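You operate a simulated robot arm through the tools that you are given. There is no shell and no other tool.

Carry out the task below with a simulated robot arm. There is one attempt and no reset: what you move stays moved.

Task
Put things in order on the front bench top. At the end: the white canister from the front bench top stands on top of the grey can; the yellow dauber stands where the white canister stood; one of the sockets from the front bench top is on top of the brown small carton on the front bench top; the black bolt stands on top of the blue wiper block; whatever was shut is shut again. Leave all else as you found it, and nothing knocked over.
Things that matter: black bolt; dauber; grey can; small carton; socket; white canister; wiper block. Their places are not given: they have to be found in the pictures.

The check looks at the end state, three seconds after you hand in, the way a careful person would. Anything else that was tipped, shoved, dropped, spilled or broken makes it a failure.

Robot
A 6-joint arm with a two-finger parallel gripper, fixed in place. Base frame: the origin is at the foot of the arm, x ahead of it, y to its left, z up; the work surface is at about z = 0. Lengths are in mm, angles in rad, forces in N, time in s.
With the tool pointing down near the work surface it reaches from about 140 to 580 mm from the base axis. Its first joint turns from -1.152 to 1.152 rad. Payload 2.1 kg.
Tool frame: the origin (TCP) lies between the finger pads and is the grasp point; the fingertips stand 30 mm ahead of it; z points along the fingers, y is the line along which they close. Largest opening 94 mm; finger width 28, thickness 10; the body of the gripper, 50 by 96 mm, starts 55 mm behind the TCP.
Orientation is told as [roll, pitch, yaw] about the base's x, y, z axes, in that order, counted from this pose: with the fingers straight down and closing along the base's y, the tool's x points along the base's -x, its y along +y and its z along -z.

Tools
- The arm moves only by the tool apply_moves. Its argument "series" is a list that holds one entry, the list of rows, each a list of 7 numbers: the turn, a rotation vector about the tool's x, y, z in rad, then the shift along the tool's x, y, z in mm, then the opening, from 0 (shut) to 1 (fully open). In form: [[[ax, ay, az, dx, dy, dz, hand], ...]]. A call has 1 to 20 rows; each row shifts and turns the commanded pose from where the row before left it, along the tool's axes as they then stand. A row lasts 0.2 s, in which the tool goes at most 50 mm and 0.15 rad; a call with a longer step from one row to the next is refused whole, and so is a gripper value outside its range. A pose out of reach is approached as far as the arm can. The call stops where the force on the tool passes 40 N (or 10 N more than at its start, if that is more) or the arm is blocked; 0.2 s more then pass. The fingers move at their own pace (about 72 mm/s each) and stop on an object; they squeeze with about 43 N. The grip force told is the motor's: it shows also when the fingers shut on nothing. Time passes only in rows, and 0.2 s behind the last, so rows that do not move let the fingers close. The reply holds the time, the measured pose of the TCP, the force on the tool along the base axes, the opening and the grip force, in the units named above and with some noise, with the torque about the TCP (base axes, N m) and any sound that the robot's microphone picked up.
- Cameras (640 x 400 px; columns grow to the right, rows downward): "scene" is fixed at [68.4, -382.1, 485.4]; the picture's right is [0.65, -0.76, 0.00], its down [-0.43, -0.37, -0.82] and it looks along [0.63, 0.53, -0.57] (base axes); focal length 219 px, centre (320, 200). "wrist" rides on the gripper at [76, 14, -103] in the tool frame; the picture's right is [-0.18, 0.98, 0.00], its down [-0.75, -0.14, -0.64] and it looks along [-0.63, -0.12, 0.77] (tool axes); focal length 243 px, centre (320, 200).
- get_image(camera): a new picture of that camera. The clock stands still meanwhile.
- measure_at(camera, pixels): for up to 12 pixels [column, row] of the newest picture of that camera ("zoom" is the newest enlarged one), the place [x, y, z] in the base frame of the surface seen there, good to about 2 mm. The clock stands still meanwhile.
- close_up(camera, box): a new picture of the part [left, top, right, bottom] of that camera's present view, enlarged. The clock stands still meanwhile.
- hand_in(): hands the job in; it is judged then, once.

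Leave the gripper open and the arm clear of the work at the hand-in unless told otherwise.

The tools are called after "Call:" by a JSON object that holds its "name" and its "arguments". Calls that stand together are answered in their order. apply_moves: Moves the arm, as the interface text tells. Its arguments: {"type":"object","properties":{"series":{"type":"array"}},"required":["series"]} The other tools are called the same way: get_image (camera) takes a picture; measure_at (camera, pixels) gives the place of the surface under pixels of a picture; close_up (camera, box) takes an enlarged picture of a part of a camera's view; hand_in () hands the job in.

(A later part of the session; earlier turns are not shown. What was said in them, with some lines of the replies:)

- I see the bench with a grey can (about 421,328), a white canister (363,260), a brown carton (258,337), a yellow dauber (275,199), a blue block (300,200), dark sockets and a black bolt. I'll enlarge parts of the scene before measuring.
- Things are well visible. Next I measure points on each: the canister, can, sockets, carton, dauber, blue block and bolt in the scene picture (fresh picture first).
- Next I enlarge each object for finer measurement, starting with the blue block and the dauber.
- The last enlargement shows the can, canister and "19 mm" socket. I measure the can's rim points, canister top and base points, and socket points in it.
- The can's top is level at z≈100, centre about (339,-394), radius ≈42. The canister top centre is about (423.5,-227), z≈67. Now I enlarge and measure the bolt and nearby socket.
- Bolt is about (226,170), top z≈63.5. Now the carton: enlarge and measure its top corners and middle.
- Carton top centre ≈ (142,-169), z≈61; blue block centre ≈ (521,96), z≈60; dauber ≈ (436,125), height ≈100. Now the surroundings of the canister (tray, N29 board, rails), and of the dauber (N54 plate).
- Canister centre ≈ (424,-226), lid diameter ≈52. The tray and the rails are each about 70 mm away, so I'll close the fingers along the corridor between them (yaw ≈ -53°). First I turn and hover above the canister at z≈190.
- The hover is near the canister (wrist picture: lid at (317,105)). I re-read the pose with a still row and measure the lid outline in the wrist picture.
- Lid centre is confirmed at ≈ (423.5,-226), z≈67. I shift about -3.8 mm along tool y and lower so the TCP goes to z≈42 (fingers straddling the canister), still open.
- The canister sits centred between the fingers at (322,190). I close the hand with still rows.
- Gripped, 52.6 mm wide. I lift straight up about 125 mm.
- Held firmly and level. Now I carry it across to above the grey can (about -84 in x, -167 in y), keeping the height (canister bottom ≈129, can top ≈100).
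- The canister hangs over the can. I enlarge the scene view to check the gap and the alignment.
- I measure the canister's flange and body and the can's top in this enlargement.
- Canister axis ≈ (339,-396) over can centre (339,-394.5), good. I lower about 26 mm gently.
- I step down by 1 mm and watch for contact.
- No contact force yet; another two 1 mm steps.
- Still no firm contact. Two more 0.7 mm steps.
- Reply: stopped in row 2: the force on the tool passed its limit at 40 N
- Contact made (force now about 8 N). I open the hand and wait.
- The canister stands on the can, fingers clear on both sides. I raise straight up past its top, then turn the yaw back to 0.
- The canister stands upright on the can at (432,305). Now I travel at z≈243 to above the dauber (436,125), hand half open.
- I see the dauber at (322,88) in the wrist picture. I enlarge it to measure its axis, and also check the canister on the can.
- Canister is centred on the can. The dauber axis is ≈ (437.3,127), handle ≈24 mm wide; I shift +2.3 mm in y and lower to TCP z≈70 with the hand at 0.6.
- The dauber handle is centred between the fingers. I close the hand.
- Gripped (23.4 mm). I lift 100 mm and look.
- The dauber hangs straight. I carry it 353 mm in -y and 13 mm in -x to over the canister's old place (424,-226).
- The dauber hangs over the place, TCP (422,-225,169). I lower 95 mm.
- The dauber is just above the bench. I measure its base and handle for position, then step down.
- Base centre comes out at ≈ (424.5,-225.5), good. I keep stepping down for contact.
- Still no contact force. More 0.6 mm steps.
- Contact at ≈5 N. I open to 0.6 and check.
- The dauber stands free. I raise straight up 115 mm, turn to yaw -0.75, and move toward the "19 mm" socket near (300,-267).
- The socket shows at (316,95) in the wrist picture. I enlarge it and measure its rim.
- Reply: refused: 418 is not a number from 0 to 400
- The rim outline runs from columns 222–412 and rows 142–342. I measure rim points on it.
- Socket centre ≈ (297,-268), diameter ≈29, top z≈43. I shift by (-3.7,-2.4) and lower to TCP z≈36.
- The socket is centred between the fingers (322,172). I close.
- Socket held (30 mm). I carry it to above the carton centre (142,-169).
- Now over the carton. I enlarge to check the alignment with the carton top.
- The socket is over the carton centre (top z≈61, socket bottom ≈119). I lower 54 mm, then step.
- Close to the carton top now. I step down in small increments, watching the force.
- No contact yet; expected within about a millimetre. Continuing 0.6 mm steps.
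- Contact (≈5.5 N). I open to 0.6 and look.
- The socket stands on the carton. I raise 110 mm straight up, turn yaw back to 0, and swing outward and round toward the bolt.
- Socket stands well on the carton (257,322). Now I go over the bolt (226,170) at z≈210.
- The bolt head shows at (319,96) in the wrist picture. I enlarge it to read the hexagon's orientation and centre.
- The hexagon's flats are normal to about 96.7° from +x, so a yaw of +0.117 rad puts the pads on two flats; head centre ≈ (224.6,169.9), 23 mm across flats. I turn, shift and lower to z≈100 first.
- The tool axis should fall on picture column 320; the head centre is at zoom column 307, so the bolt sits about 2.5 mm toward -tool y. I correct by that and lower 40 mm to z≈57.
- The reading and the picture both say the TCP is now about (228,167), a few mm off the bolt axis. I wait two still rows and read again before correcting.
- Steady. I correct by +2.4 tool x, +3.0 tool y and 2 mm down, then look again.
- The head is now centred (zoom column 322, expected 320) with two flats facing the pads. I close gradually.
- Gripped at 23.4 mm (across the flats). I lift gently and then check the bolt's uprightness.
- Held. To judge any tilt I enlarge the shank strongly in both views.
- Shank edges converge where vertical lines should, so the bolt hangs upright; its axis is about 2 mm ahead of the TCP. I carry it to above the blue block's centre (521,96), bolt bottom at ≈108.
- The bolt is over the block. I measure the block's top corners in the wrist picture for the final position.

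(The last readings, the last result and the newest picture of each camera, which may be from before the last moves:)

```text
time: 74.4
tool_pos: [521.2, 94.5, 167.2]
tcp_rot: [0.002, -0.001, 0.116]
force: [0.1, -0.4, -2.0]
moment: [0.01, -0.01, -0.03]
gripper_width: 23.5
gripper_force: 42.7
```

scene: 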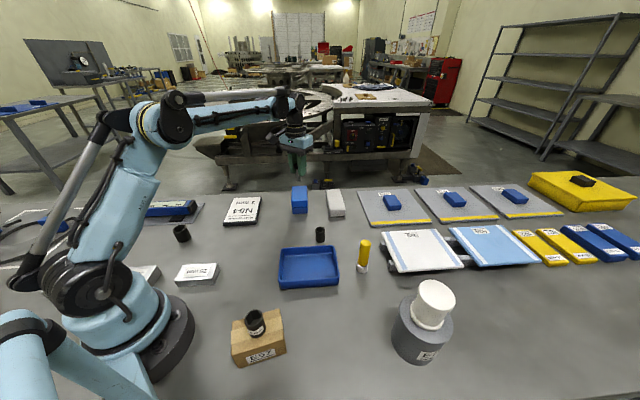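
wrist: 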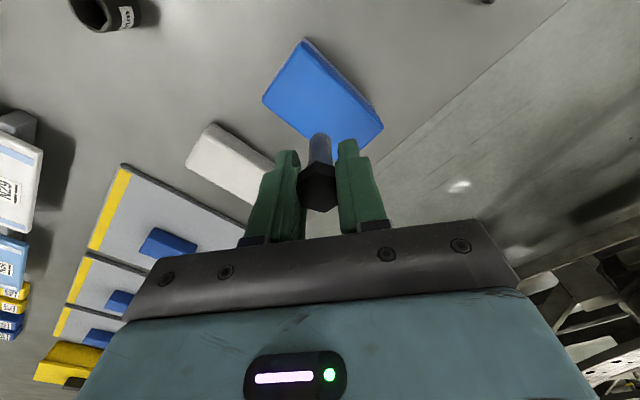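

Block top z≈60.5, TCP ≈ (520,95,168). I lower 46 mm slowly, then step for contact.

Call:
{"name": "apply_moves", "arguments": {"series": [[[0, 0, 0, 0, 0, 8, 0], [0, 0, 0, 0, 0, 12, 0], [0, 0, 0, 0, 0, 12, 0], [0, 0, 0, 0, 0, 8, 0], [0, 0, 0, 0, 0, 4, 0], [0, 0, 0, 0, 0, 2, 0], [0, 0, 0, 0, 0, 0, 0], [0, 0, 0, 0, 0, 0, 0]]]}}

Call:
{"name": "close_up", "arguments": {"camera": "scene", "box": [270, 160, 330, 210]}}

Call:
{"name": "measure_at", "arguments": {"camera": "zoom", "pixels": [[320, 200], [300, 230], [345, 230], [320, 220], [320, 245], [320, 150]]}}

```text
time: 76.2
tool_pos: [516.9, 96.3, 121.0]
tcp_rot: [0.002, -0.003, 0.116]
force: [-0.1, -0.2, -1.7]
moment: [-0.01, 0.0, 0.02]
gripper_width: 23.3
gripper_force: 43.8
```

```text
8.00 times, centred on (300, 185) of scene
```

zoom: 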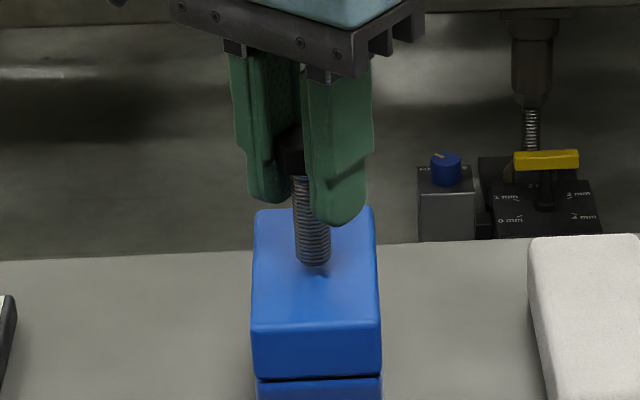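

```text
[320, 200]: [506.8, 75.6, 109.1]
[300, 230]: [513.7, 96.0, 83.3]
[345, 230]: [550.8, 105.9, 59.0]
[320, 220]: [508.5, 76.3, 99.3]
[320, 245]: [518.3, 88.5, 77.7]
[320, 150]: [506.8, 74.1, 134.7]
```

The bolt tip is a few mm above the block top near its centre. I step down.

Call:
{"name": "apply_moves", "arguments": {"series": [[[0, 0, 0, 0, 0, 1, 0], [0, 0, 0, 0, 0, 0, 0]]]}}

Call:
{"name": "apply_moves", "arguments": {"series": [[[0, 0, 0, 0, 0, 0.7, 0], [0, 0, 0, 0, 0, 0, 0]]]}}

Call:
{"name": "apply_moves", "arguments": {"series": [[[0, 0, 0, 0, 0, 0.6, 0], [0, 0, 0, 0, 0, 0, 0]]]}}

```text
time: 76.8
tool_pos: [518.8, 95.6, 119.5]
tcp_rot: [0.002, -0.003, 0.117]
force: [-0.3, 0.0, -0.4]
moment: [0.01, -0.04, 0.0]
gripper_width: 23.5
gripper_force: 43.1
```

```text
time: 77.4
tool_pos: [519.4, 94.7, 119.3]
tcp_rot: [0.002, -0.002, 0.12]
force: [-0.4, 0.7, -2.0]
moment: [0.01, -0.01, -0.01]
gripper_width: 23.4
gripper_force: 43.2
```

```text
time: 78.0
tool_pos: [519.2, 96.0, 119.6]
tcp_rot: [0.003, 0.0, 0.117]
force: [0.8, -0.3, -0.7]
moment: [0.01, 0.0, -0.01]
gripper_width: 23.5
gripper_force: 42.8
```

No contact yet (about 1–2 mm left). Continuing with 0.6 mm steps.

Call:
{"name": "apply_moves", "arguments": {"series": [[[0, 0, 0, 0, 0, 0.6, 0], [0, 0, 0, 0, 0, 0, 0]]]}}

Call:
{"name": "apply_moves", "arguments": {"series": [[[0, 0, 0, 0, 0, 0.5, 0], [0, 0, 0, 0, 0, 0, 0]]]}}

Call:
{"name": "close_up", "arguments": {"camera": "scene", "box": [290, 175, 320, 200]}}

```text
time: 78.6
tool_pos: [519.2, 95.2, 118.5]
tcp_rot: [0.001, -0.003, 0.119]
force: [0.3, 0.9, -0.8]
moment: [-0.03, 0.01, -0.05]
gripper_width: 23.3
gripper_force: 43.1
```

```text
time: 79.2
tool_pos: [518.8, 95.4, 117.6]
tcp_rot: [0.002, -0.002, 0.118]
force: [-0.9, -0.4, -1.4]
moment: [-0.02, 0.01, -0.01]
gripper_width: 23.5
gripper_force: 43.0
```

```text
16.00 times, centred on (305, 188) of scene
```

zoom: 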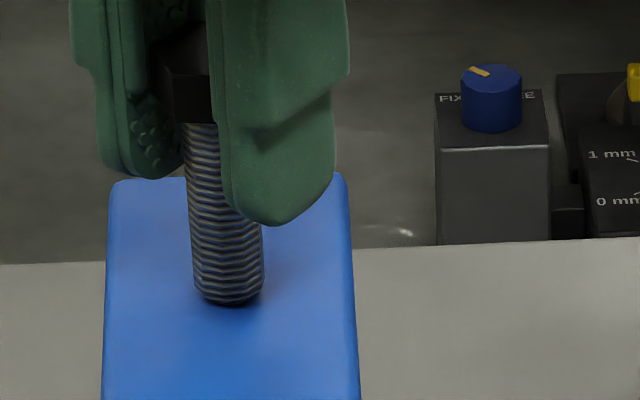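

Very close above the surface. Further 0.4 mm steps.

Call:
{"name": "apply_moves", "arguments": {"series": [[[0, 0, 0, 0, 0, 0.4, 0], [0, 0, 0, 0, 0, 0, 0]]]}}

Call:
{"name": "apply_moves", "arguments": {"series": [[[0, 0, 0, 0, 0, 0.4, 0], [0, 0, 0, 0, 0, 0, 0]]]}}

```text
time: 79.8
tool_pos: [518.4, 96.0, 116.8]
tcp_rot: [0.003, 0.0, 0.118]
force: [-2.5, 0.2, 9.8]
moment: [-0.02, 0.16, 0.0]
gripper_width: 23.4
gripper_force: 42.6
```

```text
time: 80.4
tool_pos: [517.9, 95.3, 117.3]
tcp_rot: [-0.002, -0.002, 0.116]
force: [-3.2, -2.4, 18.9]
moment: [-0.08, 0.22, 0.0]
gripper_width: 23.4
gripper_force: 43.0
```

Contact, now ≈19 N. I back off 0.6 mm to relieve it, then open slowly.

Call:
{"name": "apply_moves", "arguments": {"series": [[[0, 0, 0, 0, 0, -0.5, 0], [0, 0, 0, 0, 0, 0, 0], [0, 0, 0, 0, 0, 0, 0]]]}}

Call:
{"name": "close_up", "arguments": {"camera": "scene", "box": [285, 170, 325, 203]}}

Call:
{"name": "close_up", "arguments": {"camera": "wrist", "box": [290, 120, 350, 180]}}

```text
time: 81.2
tool_pos: [518.6, 96.5, 116.7]
tcp_rot: [0.0, -0.001, 0.116]
force: [-2.9, -4.2, 26.5]
moment: [-0.22, 0.14, 0.01]
gripper_width: 23.3
gripper_force: 42.8
```

```text
12.12 times, centred on (305, 186) of scene
```

zoom: 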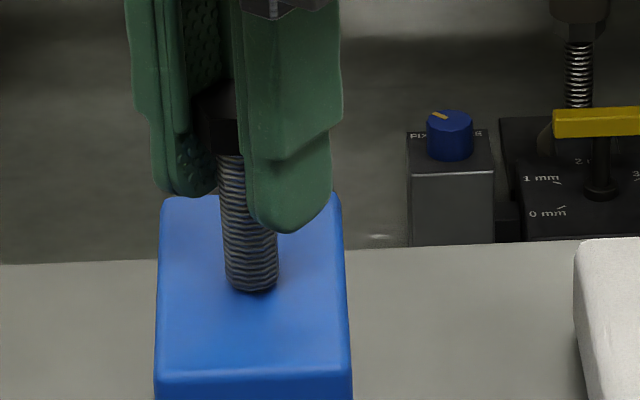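

```text
6.67 times, centred on (320, 150) of wrist
```

zoom: 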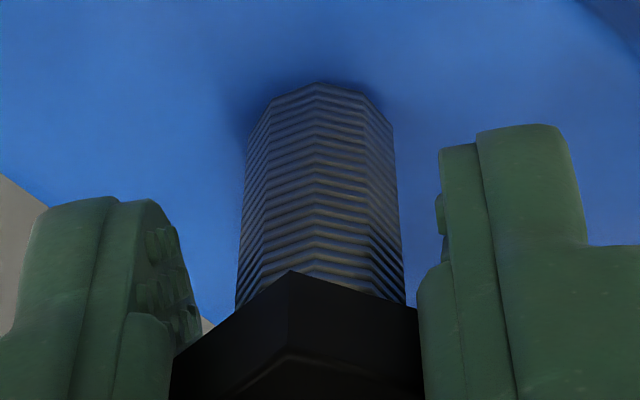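

The force crept up to 26 N, so the arm is still settling. I back off another 0.8 mm and wait.

Call:
{"name": "apply_moves", "arguments": {"series": [[[0, 0, 0, 0, 0, -0.8, 0], [0, 0, 0, 0, 0, 0, 0], [0, 0, 0, 0, 0, 0, 0]]]}}

```text
time: 82.0
tool_pos: [518.5, 96.9, 117.1]
tcp_rot: [0.001, -0.001, 0.117]
force: [1.4, 0.4, 7.4]
moment: [0.04, -0.15, -0.06]
gripper_width: 23.4
gripper_force: 43.2
```

Call:
{"name": "apply_moves", "arguments": {"series": [[[0, 0, 0, 0, 0, 0, 0], [0, 0, 0, 0, 0, 0, 0]]]}}

Call:
{"name": "close_up", "arguments": {"camera": "wrist", "box": [290, 120, 350, 180]}}

```text
time: 82.6
tool_pos: [520.2, 96.5, 117.0]
tcp_rot: [0.002, -0.002, 0.116]
force: [0.3, 0.6, 1.0]
moment: [0.04, 0.0, 0.03]
gripper_width: 23.4
gripper_force: 42.8
```

```text
6.67 times, centred on (320, 150) of wrist
```

zoom: 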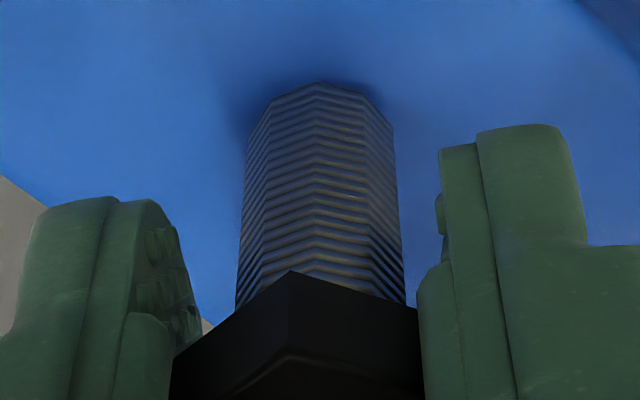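

Light contact (~1 N). I open slowly.

Call:
{"name": "apply_moves", "arguments": {"series": [[[0, 0, 0, 0, 0, 0, 0.24], [0, 0, 0, 0, 0, 0, 0.27], [0, 0, 0, 0, 0, 0, 0.3], [0, 0, 0, 0, 0, 0, 0.35], [0, 0, 0, 0, 0, 0, 0.45], [0, 0, 0, 0, 0, 0, 0.6], [0, 0, 0, 0, 0, 0, 0.6]]]}}

Call:
{"name": "get_image", "arguments": {"camera": "wrist"}}

Call:
{"name": "close_up", "arguments": {"camera": "scene", "box": [285, 160, 325, 203]}}

```text
time: 84.2
tool_pos: [519.7, 96.5, 117.7]
tcp_rot: [0.001, -0.002, 0.118]
force: [-0.2, 0.4, 0.3]
moment: [0.0, 0.0, -0.03]
gripper_width: 56.8
gripper_force: 0.1
```

```text
taken
```

wrist: 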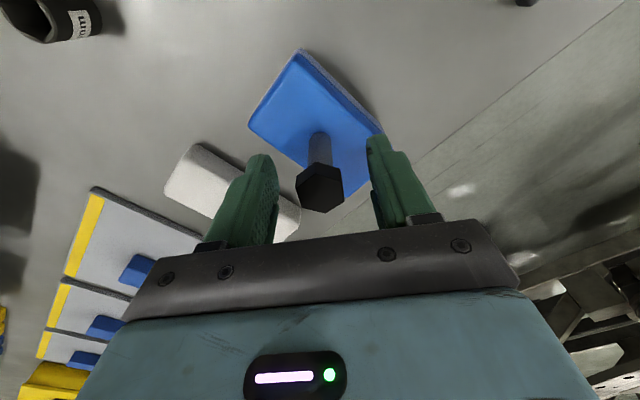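

```text
9.30 times, centred on (305, 182) of scene
```

zoom: 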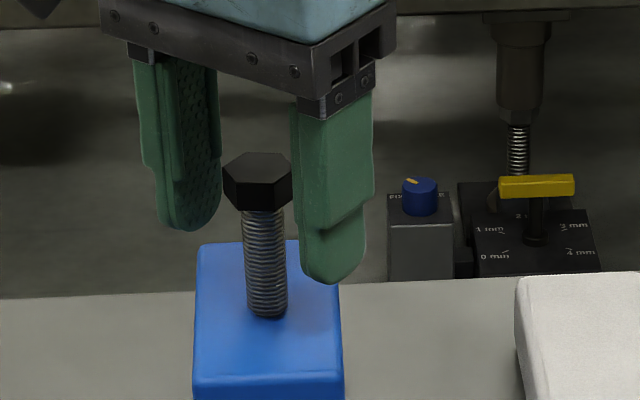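

The bolt stands on the block, free of the fingers. I open fully and rise straight up 120 mm.

Call:
{"name": "apply_moves", "arguments": {"series": [[[0, 0, 0, 0, 0, 0, 0.8], [0, 0, 0, 0, 0, 0, 1], [0, 0, 0, 0, 0, -10, 1], [0, 0, 0, 0, 0, -15, 1], [0, 0, 0, 0, 0, -20, 1], [0, 0, 0, 0, 0, -25, 1], [0, 0, 0, 0, 0, -25, 1], [0, 0, 0, 0, 0, -25, 1], [0, 0, 0, 0, 0, 0, 1], [0, 0, 0, 0, 0, 0, 1]]]}}

Call:
{"name": "get_image", "arguments": {"camera": "scene"}}

Call:
{"name": "get_image", "arguments": {"camera": "wrist"}}

```text
time: 86.4
tool_pos: [519.7, 96.2, 238.4]
tcp_rot: [0.002, -0.001, 0.116]
force: [-0.1, -0.7, -0.5]
moment: [0.03, 0.0, 0.03]
gripper_width: 94.0
gripper_force: 0.1
```

```text
taken
```

scene: 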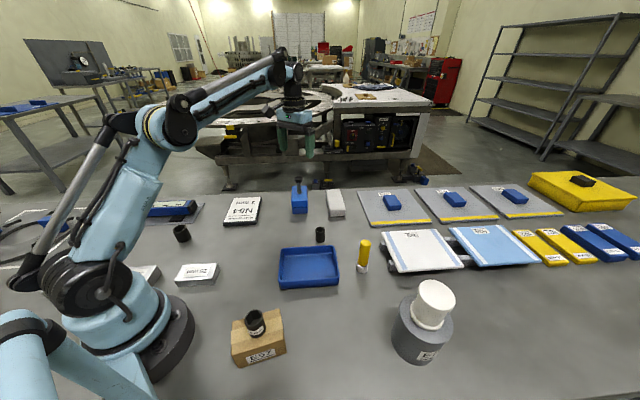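

```text
taken
```

wrist: 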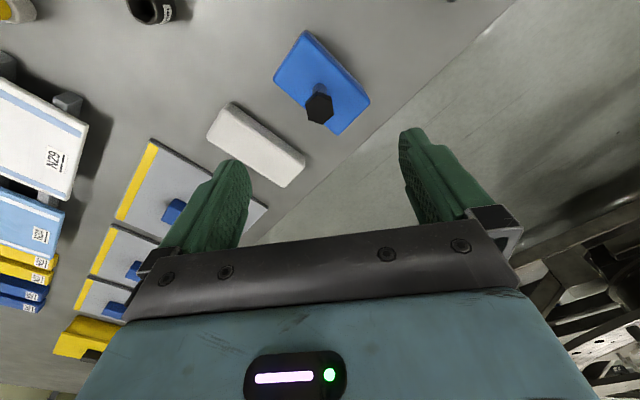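

All four items are in place. I move the arm back to near its starting pose, clear of the work, then inspect everything.

Call:
{"name": "apply_moves", "arguments": {"series": [[[0, 0, 0, 10, -12, -12, 1], [0, 0, 0, 20, -24, -11, 1], [0, 0, 0, 20, -24, -11, 1], [0, 0, 0, 20, -24, -11, 1], [0, 0, 0, 20, -24, -11, 1], [0, 0, 0, 20, -24, -11, 1], [0, 0, 0, 20, -24, -11, 1], [0, 0, 0, 20, -24, -11, 1], [0, 0, 0, 20, -24, -11, 1], [0, 0, 0, 20, -21, 0, 1], [0, 0, 0.117, 0, 0, 0, 1], [0, 0, 0, 0, 0, 0, 1], [0, 0, 0, 0, 0, 0, 1]]]}}

Call:
{"name": "get_image", "arguments": {"camera": "scene"}}

Call:
{"name": "close_up", "arguments": {"camera": "scene", "box": [160, 160, 360, 290]}}

Call:
{"name": "close_up", "arguments": {"camera": "scene", "box": [220, 220, 476, 390]}}

Call:
{"name": "close_up", "arguments": {"camera": "scene", "box": [340, 160, 640, 290]}}

```text
time: 89.2
tool_pos: [356.6, -149.7, 337.4]
tcp_rot: [0.001, -0.002, -0.002]
force: [-1.3, -0.1, 0.1]
moment: [0.0, -0.01, 0.0]
gripper_width: 94.2
gripper_force: 0.2
```

```text
taken
```

scene: 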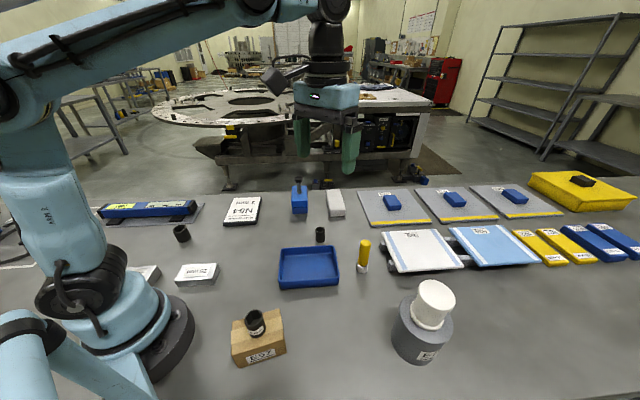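

```text
3.08 times, centred on (260, 225) of scene
```

zoom: 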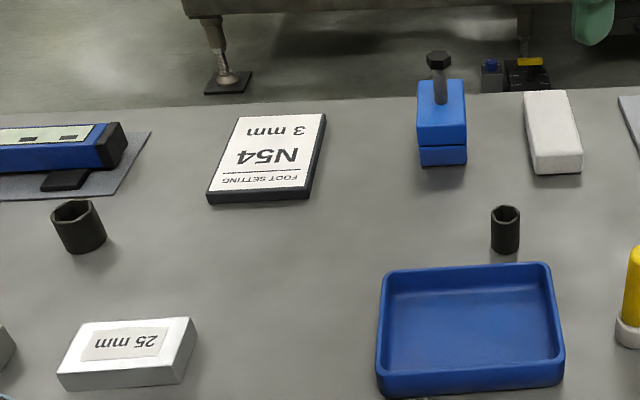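

```text
2.35 times, centred on (348, 305) of scene
```

zoom: 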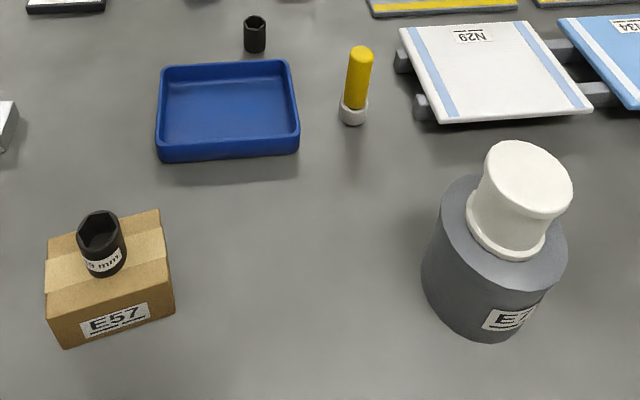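

```text
2.13 times, centred on (490, 225) of scene
```

zoom: 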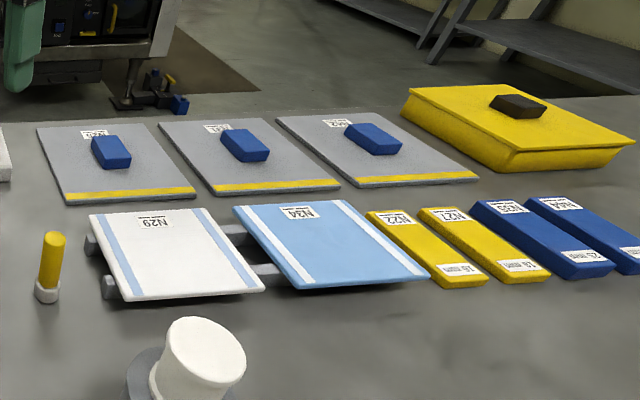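

Everything looks upright and the rest unchanged. One last check of the dauber's position and the stacked pieces by measuring.

Call:
{"name": "close_up", "arguments": {"camera": "scene", "box": [340, 225, 400, 285]}}

Call:
{"name": "measure_at", "arguments": {"camera": "zoom", "pixels": [[255, 110], [240, 300], [215, 280], [275, 285], [242, 200], [262, 100]]}}

Call:
{"name": "close_up", "arguments": {"camera": "scene", "box": [280, 165, 320, 220]}}

```text
6.67 times, centred on (370, 255) of scene
```

zoom: 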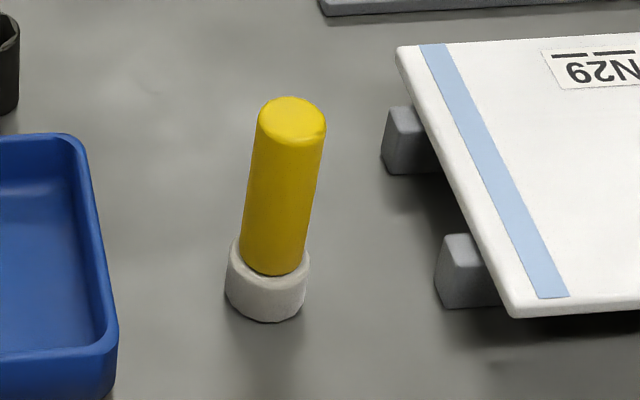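

```text
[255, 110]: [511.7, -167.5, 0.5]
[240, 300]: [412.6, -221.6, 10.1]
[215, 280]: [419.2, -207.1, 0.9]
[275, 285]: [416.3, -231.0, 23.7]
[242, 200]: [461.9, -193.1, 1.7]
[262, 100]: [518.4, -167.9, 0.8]
```

```text
7.27 times, centred on (300, 192) of scene
```

zoom: 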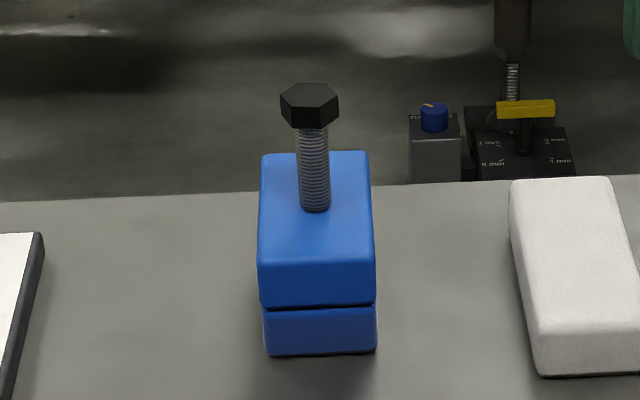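

The dauber stands at about (425,-226), where the canister was. The bolt is upright on the blue block, the socket is on the carton and the canister is on the can. Nothing was opened, the gripper is open and the arm is clear, so I hand in.

Call:
{"name": "hand_in", "arguments": {}}

```text
The job is handed in.
```

The front bench top is in order and the job is handed in. All four placements looked right in the last pictures. I have no result back from the check itself.

- **White canister:** it stands centred on the grey can.
- **Yellow dauber:** it stands at about (425, -226), within 2 mm of where the canister stood.
- **Socket:** the one labelled "19 mm" is on top of the brown small carton.
- **Black bolt:** it stands upright, head up, on the blue wiper block. I took that to be the grooved blue block beside the white one, since the pictures don't label it.

I opened nothing, so there was nothing to shut again. In the final pictures nothing else on the bench had moved or tipped. The gripper is open and the arm is back near its starting pose.
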